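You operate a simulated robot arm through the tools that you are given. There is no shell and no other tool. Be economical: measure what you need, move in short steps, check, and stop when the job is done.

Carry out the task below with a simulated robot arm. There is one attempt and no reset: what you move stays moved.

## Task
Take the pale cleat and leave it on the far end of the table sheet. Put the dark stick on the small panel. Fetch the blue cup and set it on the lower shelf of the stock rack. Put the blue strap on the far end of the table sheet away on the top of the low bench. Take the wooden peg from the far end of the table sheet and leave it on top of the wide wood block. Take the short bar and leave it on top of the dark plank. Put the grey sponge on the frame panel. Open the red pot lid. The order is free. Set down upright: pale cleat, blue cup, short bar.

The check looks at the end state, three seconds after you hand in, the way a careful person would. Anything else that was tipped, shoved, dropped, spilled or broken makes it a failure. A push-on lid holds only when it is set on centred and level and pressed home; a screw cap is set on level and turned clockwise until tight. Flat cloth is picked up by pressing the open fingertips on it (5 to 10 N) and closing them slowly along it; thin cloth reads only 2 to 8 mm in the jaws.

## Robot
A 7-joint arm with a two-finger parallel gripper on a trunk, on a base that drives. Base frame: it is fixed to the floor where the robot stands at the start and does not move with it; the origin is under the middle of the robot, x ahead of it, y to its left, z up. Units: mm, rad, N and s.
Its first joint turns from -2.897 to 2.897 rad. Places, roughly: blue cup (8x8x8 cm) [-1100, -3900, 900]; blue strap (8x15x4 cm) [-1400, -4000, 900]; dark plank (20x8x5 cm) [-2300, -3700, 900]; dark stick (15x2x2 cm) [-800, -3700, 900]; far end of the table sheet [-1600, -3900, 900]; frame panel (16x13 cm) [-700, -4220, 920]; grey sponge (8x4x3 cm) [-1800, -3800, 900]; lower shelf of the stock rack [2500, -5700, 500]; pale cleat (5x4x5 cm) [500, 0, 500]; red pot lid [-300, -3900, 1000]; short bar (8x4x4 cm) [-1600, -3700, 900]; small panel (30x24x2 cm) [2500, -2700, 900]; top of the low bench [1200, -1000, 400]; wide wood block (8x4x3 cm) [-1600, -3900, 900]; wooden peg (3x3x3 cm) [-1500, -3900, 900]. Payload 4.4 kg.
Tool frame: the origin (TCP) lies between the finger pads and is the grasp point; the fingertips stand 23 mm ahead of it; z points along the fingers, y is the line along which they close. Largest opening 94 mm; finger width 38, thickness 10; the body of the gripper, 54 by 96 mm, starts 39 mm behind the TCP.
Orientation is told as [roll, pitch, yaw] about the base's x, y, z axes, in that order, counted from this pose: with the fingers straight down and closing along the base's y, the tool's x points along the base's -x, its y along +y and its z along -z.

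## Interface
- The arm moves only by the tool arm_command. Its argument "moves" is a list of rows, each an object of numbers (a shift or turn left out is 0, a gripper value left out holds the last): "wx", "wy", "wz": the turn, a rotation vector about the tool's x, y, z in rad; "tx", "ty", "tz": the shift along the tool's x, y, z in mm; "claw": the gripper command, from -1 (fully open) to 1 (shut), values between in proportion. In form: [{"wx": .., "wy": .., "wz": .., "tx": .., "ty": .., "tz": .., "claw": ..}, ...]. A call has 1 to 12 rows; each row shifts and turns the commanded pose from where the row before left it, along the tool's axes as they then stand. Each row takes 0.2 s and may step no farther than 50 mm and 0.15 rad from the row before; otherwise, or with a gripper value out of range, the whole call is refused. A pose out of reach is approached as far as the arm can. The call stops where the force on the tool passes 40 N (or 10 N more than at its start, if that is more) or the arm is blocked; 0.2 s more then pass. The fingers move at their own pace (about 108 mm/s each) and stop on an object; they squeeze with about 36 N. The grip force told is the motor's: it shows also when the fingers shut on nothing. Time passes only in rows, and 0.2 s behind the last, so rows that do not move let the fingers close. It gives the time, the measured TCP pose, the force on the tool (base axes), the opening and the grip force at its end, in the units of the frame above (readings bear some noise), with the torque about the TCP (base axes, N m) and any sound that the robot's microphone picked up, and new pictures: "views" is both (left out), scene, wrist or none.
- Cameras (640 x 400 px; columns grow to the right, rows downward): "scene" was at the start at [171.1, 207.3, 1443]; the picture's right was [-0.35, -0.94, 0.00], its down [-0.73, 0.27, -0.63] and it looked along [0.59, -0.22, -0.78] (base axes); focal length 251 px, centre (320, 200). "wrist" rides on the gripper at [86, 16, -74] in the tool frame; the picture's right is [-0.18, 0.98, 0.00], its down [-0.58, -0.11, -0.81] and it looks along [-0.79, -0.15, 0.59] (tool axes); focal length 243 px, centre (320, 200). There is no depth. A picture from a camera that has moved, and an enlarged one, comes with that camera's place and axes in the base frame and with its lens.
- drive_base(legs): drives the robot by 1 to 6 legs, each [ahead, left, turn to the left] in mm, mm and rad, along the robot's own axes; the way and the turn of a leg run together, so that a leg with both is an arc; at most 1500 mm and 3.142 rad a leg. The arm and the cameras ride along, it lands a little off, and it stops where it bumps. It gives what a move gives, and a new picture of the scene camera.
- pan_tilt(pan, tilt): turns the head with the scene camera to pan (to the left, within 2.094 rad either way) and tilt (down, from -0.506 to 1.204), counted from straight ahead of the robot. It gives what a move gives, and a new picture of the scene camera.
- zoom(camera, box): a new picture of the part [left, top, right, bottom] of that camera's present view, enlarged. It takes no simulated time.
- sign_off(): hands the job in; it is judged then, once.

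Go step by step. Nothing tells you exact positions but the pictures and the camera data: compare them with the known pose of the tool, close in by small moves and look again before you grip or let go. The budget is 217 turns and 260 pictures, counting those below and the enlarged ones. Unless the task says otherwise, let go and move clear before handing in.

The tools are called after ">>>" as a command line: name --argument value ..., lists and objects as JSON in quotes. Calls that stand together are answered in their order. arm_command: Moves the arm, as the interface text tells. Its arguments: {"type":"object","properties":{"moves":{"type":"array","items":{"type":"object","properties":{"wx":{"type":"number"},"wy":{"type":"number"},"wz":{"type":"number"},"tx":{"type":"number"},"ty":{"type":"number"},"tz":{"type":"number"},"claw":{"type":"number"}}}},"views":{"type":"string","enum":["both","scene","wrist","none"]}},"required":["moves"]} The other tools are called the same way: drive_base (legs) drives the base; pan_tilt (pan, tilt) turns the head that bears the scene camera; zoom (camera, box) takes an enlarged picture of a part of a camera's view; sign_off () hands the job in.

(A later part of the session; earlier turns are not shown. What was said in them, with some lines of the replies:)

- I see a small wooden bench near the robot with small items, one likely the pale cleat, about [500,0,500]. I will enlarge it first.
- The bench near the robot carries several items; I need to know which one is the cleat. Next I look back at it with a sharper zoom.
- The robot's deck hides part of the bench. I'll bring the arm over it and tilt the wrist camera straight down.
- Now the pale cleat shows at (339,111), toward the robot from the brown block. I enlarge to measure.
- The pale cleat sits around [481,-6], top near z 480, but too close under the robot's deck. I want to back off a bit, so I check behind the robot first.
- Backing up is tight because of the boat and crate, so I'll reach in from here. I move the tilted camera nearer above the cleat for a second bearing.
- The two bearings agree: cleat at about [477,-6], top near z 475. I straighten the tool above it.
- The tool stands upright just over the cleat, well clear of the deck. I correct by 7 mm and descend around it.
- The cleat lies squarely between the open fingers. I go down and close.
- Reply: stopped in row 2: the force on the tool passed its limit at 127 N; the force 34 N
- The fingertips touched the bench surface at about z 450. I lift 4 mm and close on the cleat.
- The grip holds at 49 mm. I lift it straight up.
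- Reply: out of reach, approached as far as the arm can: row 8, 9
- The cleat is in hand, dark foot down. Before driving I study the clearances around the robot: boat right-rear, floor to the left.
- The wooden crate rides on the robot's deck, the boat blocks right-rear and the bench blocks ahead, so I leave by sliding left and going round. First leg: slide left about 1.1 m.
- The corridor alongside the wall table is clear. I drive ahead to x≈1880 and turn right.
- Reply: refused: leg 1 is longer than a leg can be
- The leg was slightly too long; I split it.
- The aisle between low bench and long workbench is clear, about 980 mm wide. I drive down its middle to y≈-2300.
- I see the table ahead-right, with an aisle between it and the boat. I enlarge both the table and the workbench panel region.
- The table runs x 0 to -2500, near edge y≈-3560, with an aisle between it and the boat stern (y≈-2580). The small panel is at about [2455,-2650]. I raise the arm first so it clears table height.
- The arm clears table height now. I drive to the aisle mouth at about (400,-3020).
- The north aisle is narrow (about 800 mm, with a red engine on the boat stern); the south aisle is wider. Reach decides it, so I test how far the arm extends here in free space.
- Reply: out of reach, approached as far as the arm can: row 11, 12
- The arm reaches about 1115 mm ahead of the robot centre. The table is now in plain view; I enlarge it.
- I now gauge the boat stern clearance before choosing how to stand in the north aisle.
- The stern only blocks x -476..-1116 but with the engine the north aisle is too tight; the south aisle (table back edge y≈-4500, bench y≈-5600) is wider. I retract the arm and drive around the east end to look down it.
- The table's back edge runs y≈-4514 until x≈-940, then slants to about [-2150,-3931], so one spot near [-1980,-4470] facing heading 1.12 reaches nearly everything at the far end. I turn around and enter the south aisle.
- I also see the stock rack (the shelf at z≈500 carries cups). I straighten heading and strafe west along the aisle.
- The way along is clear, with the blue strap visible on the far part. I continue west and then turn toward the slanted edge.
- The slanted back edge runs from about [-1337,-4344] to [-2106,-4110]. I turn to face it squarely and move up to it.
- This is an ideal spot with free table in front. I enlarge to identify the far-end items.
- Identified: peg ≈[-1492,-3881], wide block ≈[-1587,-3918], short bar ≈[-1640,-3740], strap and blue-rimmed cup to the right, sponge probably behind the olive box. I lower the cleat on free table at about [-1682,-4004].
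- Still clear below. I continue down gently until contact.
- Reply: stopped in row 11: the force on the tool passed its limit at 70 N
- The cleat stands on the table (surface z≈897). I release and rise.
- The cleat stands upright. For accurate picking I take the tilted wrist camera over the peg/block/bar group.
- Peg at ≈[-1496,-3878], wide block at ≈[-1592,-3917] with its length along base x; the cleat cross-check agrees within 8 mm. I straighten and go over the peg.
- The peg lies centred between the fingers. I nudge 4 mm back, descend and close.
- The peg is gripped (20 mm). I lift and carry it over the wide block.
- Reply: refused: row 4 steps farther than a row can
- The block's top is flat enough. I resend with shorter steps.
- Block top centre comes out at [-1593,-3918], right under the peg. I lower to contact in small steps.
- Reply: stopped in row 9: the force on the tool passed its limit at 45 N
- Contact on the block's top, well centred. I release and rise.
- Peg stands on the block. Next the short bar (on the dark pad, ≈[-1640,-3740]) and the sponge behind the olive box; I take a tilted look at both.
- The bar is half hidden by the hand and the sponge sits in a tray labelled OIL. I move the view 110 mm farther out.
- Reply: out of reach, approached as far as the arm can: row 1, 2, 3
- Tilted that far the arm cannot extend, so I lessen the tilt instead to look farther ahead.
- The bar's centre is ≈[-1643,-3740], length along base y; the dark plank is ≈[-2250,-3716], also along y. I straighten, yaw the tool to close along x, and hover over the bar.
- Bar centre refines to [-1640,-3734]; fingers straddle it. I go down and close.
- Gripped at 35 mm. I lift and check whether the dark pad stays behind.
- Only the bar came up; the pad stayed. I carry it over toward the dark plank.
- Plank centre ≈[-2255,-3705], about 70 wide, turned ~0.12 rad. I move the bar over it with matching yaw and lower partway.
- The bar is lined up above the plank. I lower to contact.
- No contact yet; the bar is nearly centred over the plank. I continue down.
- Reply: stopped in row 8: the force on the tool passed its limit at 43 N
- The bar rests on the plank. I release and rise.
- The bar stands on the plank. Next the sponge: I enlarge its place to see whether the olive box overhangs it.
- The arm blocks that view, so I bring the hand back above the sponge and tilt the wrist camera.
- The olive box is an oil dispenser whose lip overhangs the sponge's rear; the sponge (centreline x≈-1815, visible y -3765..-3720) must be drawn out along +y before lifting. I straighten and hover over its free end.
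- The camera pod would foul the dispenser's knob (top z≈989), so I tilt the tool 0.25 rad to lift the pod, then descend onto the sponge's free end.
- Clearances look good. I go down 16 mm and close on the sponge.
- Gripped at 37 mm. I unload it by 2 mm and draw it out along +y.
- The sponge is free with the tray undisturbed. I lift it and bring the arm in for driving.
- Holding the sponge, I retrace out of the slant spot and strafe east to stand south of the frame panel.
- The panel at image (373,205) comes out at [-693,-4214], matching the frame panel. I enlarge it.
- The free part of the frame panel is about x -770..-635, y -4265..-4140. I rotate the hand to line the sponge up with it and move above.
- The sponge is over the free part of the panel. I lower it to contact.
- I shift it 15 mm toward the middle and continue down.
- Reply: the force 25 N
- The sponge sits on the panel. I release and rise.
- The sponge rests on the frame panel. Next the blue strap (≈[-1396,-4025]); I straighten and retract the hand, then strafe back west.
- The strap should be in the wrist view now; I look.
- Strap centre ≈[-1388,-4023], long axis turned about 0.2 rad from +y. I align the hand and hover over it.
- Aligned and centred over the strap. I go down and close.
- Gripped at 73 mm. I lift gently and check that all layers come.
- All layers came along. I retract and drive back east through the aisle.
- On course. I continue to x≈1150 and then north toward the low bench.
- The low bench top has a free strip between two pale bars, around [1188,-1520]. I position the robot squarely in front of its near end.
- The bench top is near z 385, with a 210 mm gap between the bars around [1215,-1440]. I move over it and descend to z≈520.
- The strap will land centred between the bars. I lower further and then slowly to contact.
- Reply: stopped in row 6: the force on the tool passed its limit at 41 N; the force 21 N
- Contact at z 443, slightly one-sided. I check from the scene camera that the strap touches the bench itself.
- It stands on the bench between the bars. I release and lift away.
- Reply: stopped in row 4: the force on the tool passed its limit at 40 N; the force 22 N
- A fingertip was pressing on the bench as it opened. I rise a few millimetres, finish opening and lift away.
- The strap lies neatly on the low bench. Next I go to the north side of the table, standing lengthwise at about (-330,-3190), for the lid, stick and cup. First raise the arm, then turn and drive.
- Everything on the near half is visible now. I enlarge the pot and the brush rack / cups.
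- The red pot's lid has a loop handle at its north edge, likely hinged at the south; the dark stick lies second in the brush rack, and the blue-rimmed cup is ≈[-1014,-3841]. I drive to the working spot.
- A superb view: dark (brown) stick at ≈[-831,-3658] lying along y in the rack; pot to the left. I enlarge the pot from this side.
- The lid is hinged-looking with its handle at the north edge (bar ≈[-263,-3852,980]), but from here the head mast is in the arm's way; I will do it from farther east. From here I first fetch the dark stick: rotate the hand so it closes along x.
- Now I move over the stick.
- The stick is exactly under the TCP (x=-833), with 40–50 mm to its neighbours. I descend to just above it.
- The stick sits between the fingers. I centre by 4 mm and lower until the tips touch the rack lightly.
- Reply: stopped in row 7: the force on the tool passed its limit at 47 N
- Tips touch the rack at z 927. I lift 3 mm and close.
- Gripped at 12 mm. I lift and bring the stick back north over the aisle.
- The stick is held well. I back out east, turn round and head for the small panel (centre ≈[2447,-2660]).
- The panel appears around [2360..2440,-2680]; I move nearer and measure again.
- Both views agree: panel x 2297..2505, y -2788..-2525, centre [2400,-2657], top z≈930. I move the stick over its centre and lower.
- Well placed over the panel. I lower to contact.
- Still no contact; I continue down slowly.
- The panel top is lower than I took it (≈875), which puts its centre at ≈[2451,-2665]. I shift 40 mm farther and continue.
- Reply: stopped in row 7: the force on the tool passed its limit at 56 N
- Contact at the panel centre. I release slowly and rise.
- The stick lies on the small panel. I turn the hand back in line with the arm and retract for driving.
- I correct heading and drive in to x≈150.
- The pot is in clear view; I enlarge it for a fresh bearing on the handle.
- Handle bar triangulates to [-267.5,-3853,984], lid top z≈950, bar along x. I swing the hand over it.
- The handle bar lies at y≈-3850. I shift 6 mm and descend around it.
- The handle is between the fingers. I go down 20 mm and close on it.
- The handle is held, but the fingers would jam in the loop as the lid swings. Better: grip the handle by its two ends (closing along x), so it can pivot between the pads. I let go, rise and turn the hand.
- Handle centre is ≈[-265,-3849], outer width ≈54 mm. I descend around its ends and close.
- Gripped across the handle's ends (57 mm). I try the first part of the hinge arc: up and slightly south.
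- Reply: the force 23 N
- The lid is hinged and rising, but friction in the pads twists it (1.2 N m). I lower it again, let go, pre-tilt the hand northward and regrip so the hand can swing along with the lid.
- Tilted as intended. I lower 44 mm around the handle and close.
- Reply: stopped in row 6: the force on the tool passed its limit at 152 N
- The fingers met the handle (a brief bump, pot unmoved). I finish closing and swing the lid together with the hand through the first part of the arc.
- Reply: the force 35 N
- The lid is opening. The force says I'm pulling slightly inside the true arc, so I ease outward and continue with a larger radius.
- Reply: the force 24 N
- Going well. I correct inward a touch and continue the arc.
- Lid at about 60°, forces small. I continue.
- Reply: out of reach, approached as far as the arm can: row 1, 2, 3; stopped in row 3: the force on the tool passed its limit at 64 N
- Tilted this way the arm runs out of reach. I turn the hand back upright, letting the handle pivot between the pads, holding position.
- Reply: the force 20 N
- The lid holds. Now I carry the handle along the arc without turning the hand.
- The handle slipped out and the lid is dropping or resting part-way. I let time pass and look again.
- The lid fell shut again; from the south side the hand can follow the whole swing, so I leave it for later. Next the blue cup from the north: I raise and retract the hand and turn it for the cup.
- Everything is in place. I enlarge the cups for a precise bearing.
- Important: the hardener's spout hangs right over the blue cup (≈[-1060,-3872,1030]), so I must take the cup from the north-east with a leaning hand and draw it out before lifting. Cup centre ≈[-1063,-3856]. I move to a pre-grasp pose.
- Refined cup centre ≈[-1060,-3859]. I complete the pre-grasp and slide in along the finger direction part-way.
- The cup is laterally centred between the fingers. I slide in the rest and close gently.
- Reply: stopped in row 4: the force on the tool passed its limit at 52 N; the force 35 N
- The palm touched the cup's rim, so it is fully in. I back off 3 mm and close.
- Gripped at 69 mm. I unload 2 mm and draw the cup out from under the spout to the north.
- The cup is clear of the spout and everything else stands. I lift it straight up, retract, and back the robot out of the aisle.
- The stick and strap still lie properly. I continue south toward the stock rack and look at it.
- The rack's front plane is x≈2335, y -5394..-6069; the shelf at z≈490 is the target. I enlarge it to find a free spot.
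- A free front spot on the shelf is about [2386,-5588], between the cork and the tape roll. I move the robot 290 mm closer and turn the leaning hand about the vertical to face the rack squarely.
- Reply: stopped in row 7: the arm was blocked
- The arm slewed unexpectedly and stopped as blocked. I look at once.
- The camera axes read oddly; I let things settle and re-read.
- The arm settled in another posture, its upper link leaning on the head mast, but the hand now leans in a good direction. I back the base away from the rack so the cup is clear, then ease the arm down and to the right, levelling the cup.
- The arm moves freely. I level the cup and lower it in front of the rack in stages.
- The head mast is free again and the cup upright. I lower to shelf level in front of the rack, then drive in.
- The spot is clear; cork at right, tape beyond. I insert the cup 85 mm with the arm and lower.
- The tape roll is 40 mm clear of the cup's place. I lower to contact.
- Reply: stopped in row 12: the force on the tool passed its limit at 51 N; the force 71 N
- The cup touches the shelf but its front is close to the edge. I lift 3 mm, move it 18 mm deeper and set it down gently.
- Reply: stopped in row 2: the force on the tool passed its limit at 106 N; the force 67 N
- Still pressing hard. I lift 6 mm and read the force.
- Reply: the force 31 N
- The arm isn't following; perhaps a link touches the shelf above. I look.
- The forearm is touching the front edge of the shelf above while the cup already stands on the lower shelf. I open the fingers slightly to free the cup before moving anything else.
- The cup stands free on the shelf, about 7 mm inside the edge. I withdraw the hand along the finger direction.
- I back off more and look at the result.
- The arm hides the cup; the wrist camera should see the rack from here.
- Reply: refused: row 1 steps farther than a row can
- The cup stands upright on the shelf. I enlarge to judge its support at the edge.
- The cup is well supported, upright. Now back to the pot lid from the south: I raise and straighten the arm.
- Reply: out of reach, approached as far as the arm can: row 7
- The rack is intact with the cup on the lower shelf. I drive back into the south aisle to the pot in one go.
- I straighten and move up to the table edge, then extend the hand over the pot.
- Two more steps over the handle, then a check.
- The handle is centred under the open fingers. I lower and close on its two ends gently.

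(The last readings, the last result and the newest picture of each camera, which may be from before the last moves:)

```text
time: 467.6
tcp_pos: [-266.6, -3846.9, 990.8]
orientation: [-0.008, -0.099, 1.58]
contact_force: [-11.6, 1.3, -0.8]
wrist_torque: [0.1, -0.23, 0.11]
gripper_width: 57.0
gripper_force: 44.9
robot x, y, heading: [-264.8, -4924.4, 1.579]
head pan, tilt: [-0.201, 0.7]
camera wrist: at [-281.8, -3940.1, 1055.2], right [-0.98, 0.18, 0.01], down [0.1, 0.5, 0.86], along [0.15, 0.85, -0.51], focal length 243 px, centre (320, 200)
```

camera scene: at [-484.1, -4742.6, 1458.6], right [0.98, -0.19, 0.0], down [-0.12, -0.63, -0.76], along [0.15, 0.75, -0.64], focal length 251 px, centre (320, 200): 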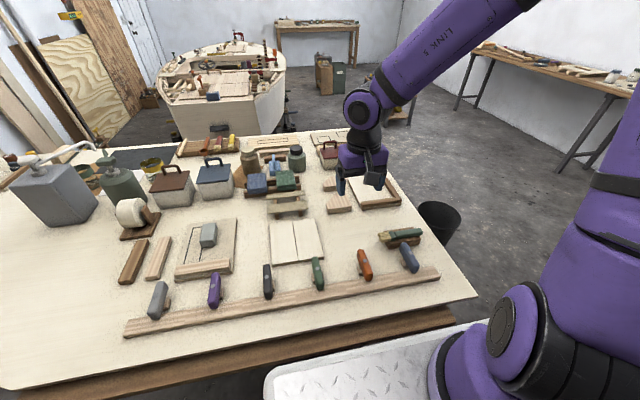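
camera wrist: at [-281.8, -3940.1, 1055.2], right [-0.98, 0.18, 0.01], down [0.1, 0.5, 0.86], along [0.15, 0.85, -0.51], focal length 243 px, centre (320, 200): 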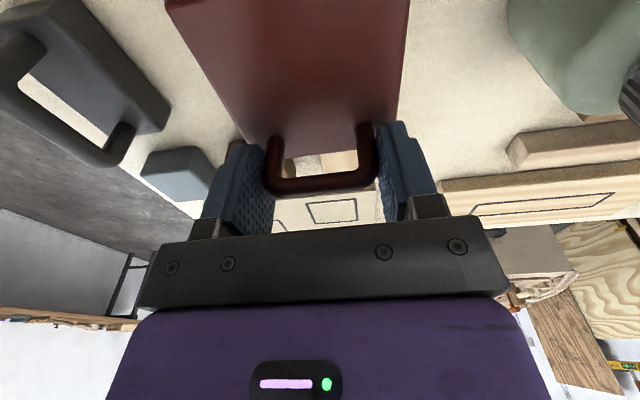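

Held firmly. I swing the lid and hand together through the first part of the arc.

>>> arm_command --moves '[{"wy": -0.1, "tx": 3.6, "tz": -7.8}, {"wy": -0.1, "tx": 3.6, "tz": -7.8}, {"wy": -0.1, "tx": 3.6, "tz": -7.8}, {"wy": -0.1, "tx": 3.6, "tz": -7.8}]' --views "none"

```text
time: 468.6
tcp_pos: [-265.5, -3869.4, 1016.6]
orientation: [-0.007, -0.504, 1.58]
contact_force: [-17.5, 20.0, 9.7]
wrist_torque: [0.78, -0.27, 0.01]
gripper_width: 56.6
gripper_force: 44.5
robot x, y, heading: [-265.3, -4920.2, 1.577]
head pan, tilt: [-0.201, 0.7]
```

Slightly inside the arc; I ease outward and continue.

>>> arm_command --moves '[{"tx": -2.7, "tz": -1.2}, {"wy": -0.1, "tx": 3.6, "tz": -8}, {"wy": -0.1, "tx": 3.6, "tz": -8}, {"wy": -0.1, "tx": 3.6, "tz": -8}]' --views "none"

```text
time: 469.6
tcp_pos: [-266.7, -3891.7, 1029.5]
orientation: [-0.011, -0.796, 1.586]
contact_force: [-12.8, -6.8, -21.0]
wrist_torque: [-0.03, -0.35, 0.33]
gripper_width: 56.8
gripper_force: 45.5
robot x, y, heading: [-260.6, -4925.2, 1.574]
head pan, tilt: [-0.201, 0.7]
```

Good. Small inward correction and onward.

>>> arm_command --moves '[{"tx": 1.8, "tz": 0.9}, {"wy": -0.1, "tx": 3.7, "tz": -7.7}, {"wy": -0.1, "tx": 3.7, "tz": -7.7}, {"wy": -0.1, "tx": 3.7, "tz": -7.7}]' --views "wrist"

```text
time: 470.6
tcp_pos: [-265.3, -3914.6, 1033.4]
orientation: [-0.017, -1.101, 1.593]
contact_force: [-17.1, 2.7, -12.4]
wrist_torque: [0.24, -0.37, -0.14]
gripper_width: 56.7
gripper_force: 45.6
robot x, y, heading: [-266.2, -4922.7, 1.576]
head pan, tilt: [-0.201, 0.7]
camera wrist: at [-280.8, -4020.1, 990.2], right [-0.98, 0.08, 0.16], down [0.11, -0.46, 0.88], along [0.14, 0.89, 0.44], focal length 243 px, centre (320, 200)
```

wrist: 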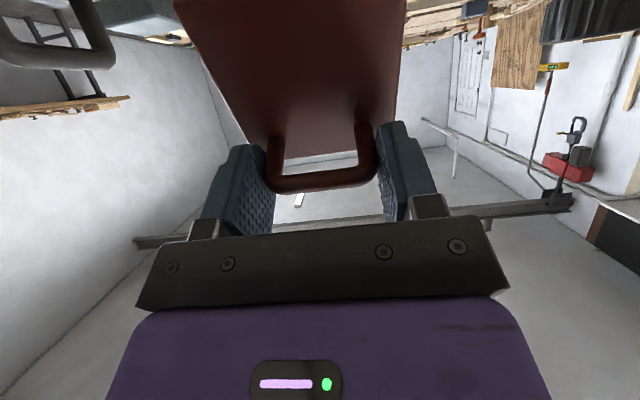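

About 57° open. I continue with the hand to tilt 1.3 (limited by the camera pod over the small blocks), then let the handle pivot.

>>> arm_command --moves '[{"tx": 1.3, "tz": 0.7}, {"wy": -0.1, "tx": 3.7, "tz": -7.7}, {"wy": -0.1, "tx": 3.7, "tz": -7.7}, {"tx": 2, "tz": -3.9}, {"tx": 2.1, "tz": -3.8}]' --views "none"

```text
time: 471.8
tcp_pos: [-265.9, -3941.1, 1032.6]
orientation: [-0.03, -1.303, 1.604]
contact_force: [-14.2, 14.5, 9.8]
wrist_torque: [1.33, -0.1, -0.15]
gripper_width: 56.8
gripper_force: 44.7
robot x, y, heading: [-262.2, -4923.8, 1.571]
head pan, tilt: [-0.201, 0.7]
```

About 72°. I keep going past vertical.

>>> arm_command --moves '[{"wy": -0.05, "tx": 2.3, "tz": -3.8}, {"tx": 2.3, "tz": -3.7}, {"wy": -0.05, "tx": 2.5, "tz": -3.7}, {"tx": 2.5, "tz": -3.6}, {"tx": 2.6, "tz": -3.5}, {"tx": 2.7, "tz": -3.5}]' --views "none"

>>> zoom --camera "scene" --box '[290, 110, 400, 220]'

```text
time: 473.2
tcp_pos: [-265.9, -3965.3, 1021.3]
orientation: [-0.048, -1.401, 1.624]
contact_force: [-13.0, 12.0, 11.2]
wrist_torque: [1.33, -0.14, 0.03]
gripper_width: 56.9
gripper_force: 44.9
robot x, y, heading: [-265.1, -4921.6, 1.575]
head pan, tilt: [-0.201, 0.7]
```

```text
3.64 times, centred on (345, 165) of scene
camera zoom: at [-484.7, -4742.6, 1458.5], right [0.98, -0.19, 0.0], down [-0.12, -0.63, -0.76], along [0.15, 0.75, -0.64], focal length 914 px, centre (229, 327)
```

zoom: 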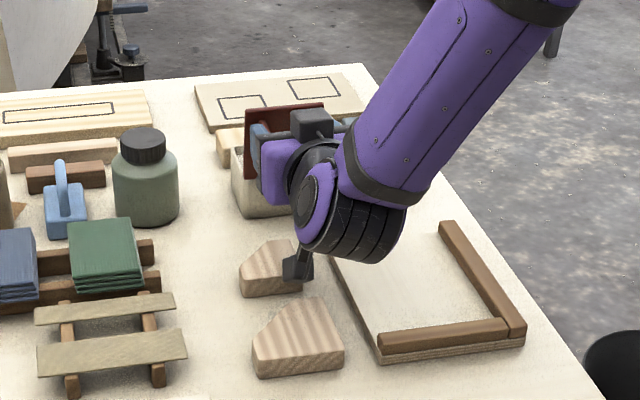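

The lid is at about 89°. I go a little past vertical while easing the hand's tilt so the camera pod clears the small block.

>>> arm_command --moves '[{"wy": 0.04, "tx": 3, "tz": -3.1}, {"wy": 0.04, "tx": 3, "tz": -3.1}, {"wy": 0.04, "tx": 3.4, "tz": -2.7}, {"wy": 0.04, "tx": 3.4, "tz": -2.6}]' --views "none"

```text
time: 474.2
tcp_pos: [-266.3, -3980.0, 1012.8]
orientation: [-0.024, -1.24, 1.602]
contact_force: [-14.9, 7.9, 16.8]
wrist_torque: [1.45, -0.03, 0.27]
gripper_width: 56.4
gripper_force: 44.6
robot x, y, heading: [-263.1, -4921.3, 1.58]
head pan, tilt: [-0.201, 0.7]
```

About 100°. One more step, then I open the fingers and watch.

>>> arm_command --moves '[{"tx": 3.7, "tz": -1.7}, {"tx": 3.7, "tz": -1.7}, {"claw": 0.0}, {"claw": -0.3}, {"claw": -0.6}, {}]' --views "wrist"

```text
time: 475.6
tcp_pos: [-262.5, -3987.0, 1006.4]
orientation: [-0.027, -1.241, 1.602]
contact_force: [1.4, -6.3, 25.3]
wrist_torque: [-3.39, 0.26, 0.19]
gripper_width: 75.1
gripper_force: 0.0
robot x, y, heading: [-266.5, -4925.0, 1.571]
head pan, tilt: [-0.201, 0.7]
camera wrist: at [-278.2, -4085.3, 948.5], right [-0.98, 0.05, 0.17], down [0.11, -0.57, 0.81], along [0.14, 0.82, 0.56], focal length 243 px, centre (320, 200)
```

wrist: 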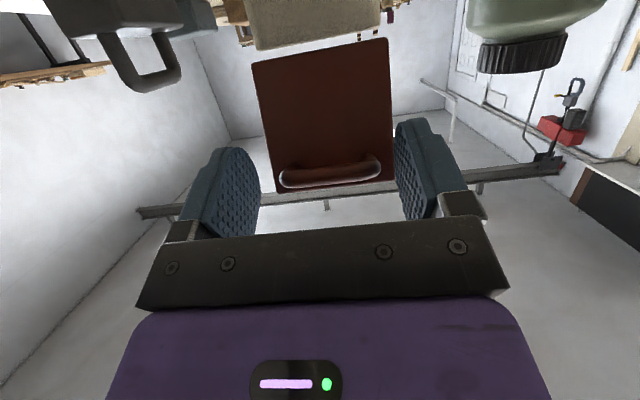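

The lid stands released; the pod is touching a small block, so I rise slightly and withdraw southward and up.

>>> arm_command --moves '[{"tx": -4.7, "tz": -1.6}, {"tx": -4.7, "tz": -1.6}, {"tx": -4, "tz": -10}, {"tx": -4, "tz": -20}, {"tx": -8, "tz": -25}, {"tx": -8, "tz": -30}]' --views "wrist"

```text
time: 477.0
tcp_pos: [-262.2, -4058.1, 1065.7]
orientation: [-0.02, -1.24, 1.598]
contact_force: [0.3, -1.2, -0.5]
wrist_torque: [0.0, 0.01, 0.02]
gripper_width: 75.1
gripper_force: 0.1
robot x, y, heading: [-263.5, -4921.8, 1.577]
head pan, tilt: [-0.201, 0.7]
camera wrist: at [-278.4, -4156.7, 1007.6], right [-0.98, 0.05, 0.17], down [0.11, -0.57, 0.81], along [0.14, 0.82, 0.56], focal length 243 px, centre (320, 200)
```

wrist: 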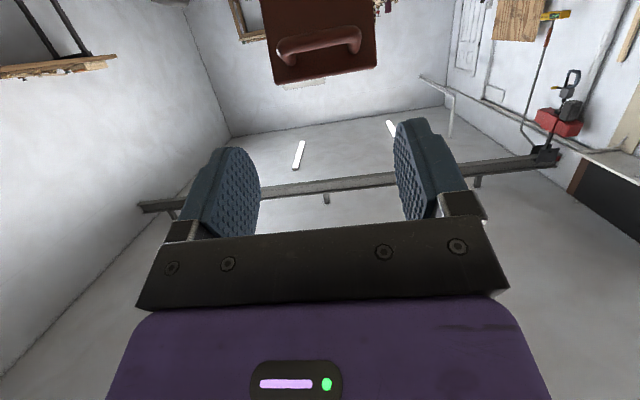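

The lid stays open by itself. I withdraw fully and straighten the hand, then verify.

>>> arm_command --moves '[{"tz": -45}, {"tz": -45}, {"tz": -45}, {"tz": -45}, {"wy": 0.15}, {"wy": 0.15}, {"wy": 0.15}, {"wy": 0.15}, {"wy": 0.15}, {"wy": 0.15}, {"wy": 0.15}, {"wy": 0.15}]' --views "none"

>>> zoom --camera "scene" --box '[260, 110, 420, 230]'

```text
time: 479.6
tcp_pos: [-270.1, -4198.0, 1127.7]
orientation: [-0.006, -0.04, 1.578]
contact_force: [-1.0, -0.4, 0.0]
wrist_torque: [0.0, 0.01, 0.01]
gripper_width: 75.0
gripper_force: 0.0
out of reach, approached as far as the arm can: row 4
robot x, y, heading: [-267.4, -4924.3, 1.577]
head pan, tilt: [-0.201, 0.7]
```

```text
3.33 times, centred on (340, 170) of scene
camera zoom: at [-484.2, -4743.1, 1458.6], right [0.98, -0.19, 0.0], down [-0.12, -0.63, -0.77], along [0.15, 0.75, -0.64], focal length 837 px, centre (253, 300)
```

zoom: 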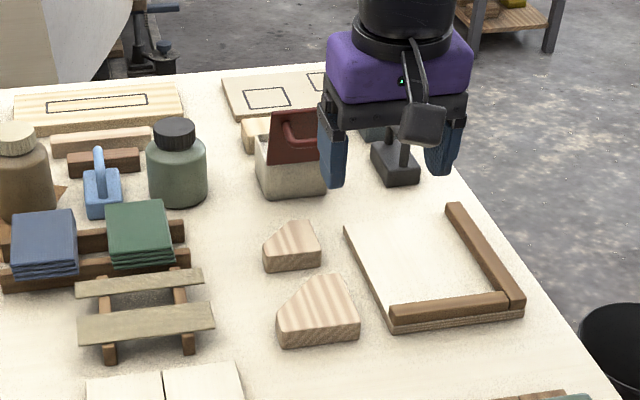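

The red lid stands open and nothing around it is disturbed. One last look over the far part of the table before handing in.

>>> pan_tilt --pan 0.5 --tilt 0.5

>>> zoom --camera "scene" --box '[180, 120, 500, 320]'

```text
time: 480.7
tcp_pos: [-269.8, -4197.7, 1127.9]
orientation: [-0.006, -0.04, 1.576]
contact_force: [-0.1, -0.6, 0.7]
wrist_torque: [0.0, 0.0, -0.05]
gripper_width: 74.9
gripper_force: 0.0
robot x, y, heading: [-263.5, -4922.9, 1.578]
head pan, tilt: [0.499, 0.499]
camera scene: at [-544.5, -4746.3, 1476.3], right [0.88, 0.48, 0.0], down [0.23, -0.42, -0.88], along [-0.42, 0.77, -0.48], focal length 251 px, centre (320, 200)
```

scene: 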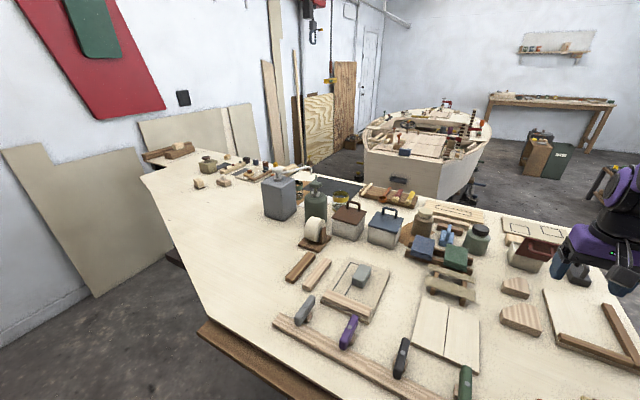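

```text
2.00 times, centred on (340, 220) of scene
camera zoom: at [-544.5, -4746.3, 1476.3], right [0.88, 0.48, 0.0], down [0.23, -0.42, -0.88], along [-0.42, 0.77, -0.48], focal length 502 px, centre (280, 160)
```

zoom: 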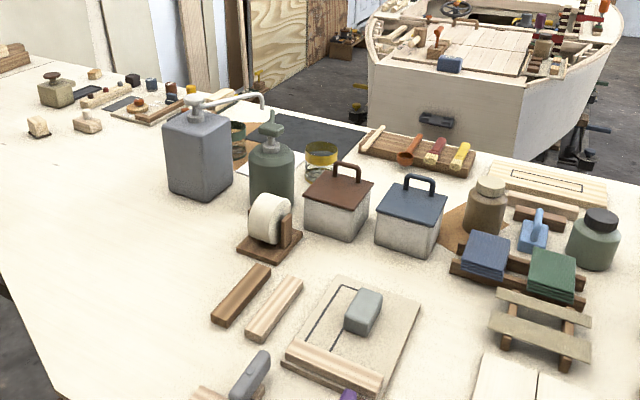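

I check the pot lid and the peg close up once more.

>>> zoom --camera "scene" --box '[490, 220, 570, 290]'

>>> zoom --camera "scene" --box '[140, 130, 260, 200]'

```text
5.71 times, centred on (530, 255) of scene
camera zoom: at [-544.5, -4746.3, 1476.3], right [0.88, 0.48, 0.0], down [0.23, -0.42, -0.88], along [-0.42, 0.77, -0.48], focal length 1436 px, centre (-880, -114)
```

zoom: 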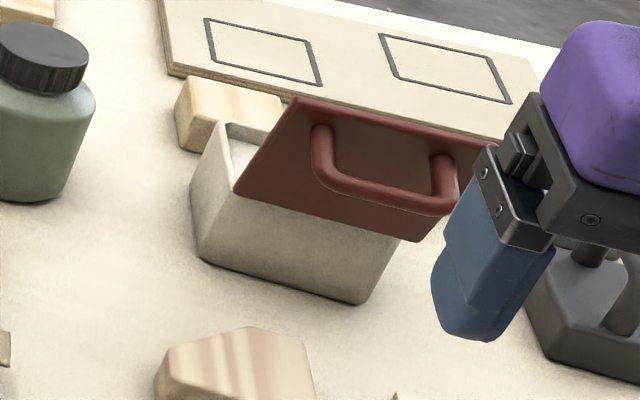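

```text
5.33 times, centred on (200, 165) of scene
camera zoom: at [-544.5, -4746.3, 1476.3], right [0.88, 0.48, 0.0], down [0.23, -0.42, -0.88], along [-0.42, 0.77, -0.48], focal length 1340 px, centre (960, 387)
```

zoom: 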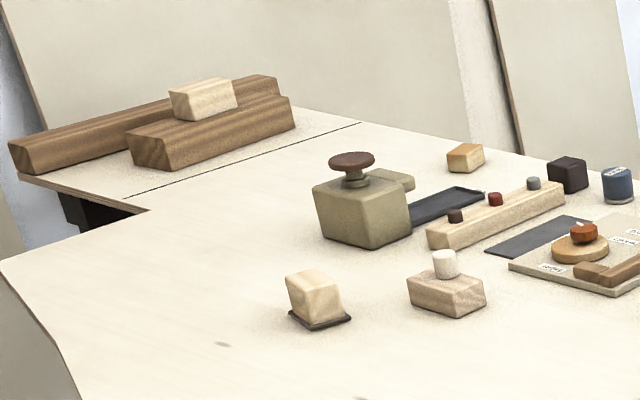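

The lid is open past upright and holding. The bar is on the plank, the peg is on the block, and the cleat is upright with its foot down. The sponge, strap, stick and cup were checked in earlier views, so I hand in.

>>> sign_off

```text
The job is handed in.
```

All eight tasks are done and the job is handed in; the gripper is empty and clear of everything. In the last views of each, the cleat, cup and bar stood upright.

The robot touched a few things along the way:
- **Red pot lid:** it slipped and fell shut once on the first try. It is now open past upright and holding by itself.
- **Stock rack:** the forearm leaned on the front edge of the shelf above while I set the cup down. Nothing on the rack moved.
- **Small block by the pot:** the wrist camera rested on it for a moment. I estimate it moved no more than about 3 mm.
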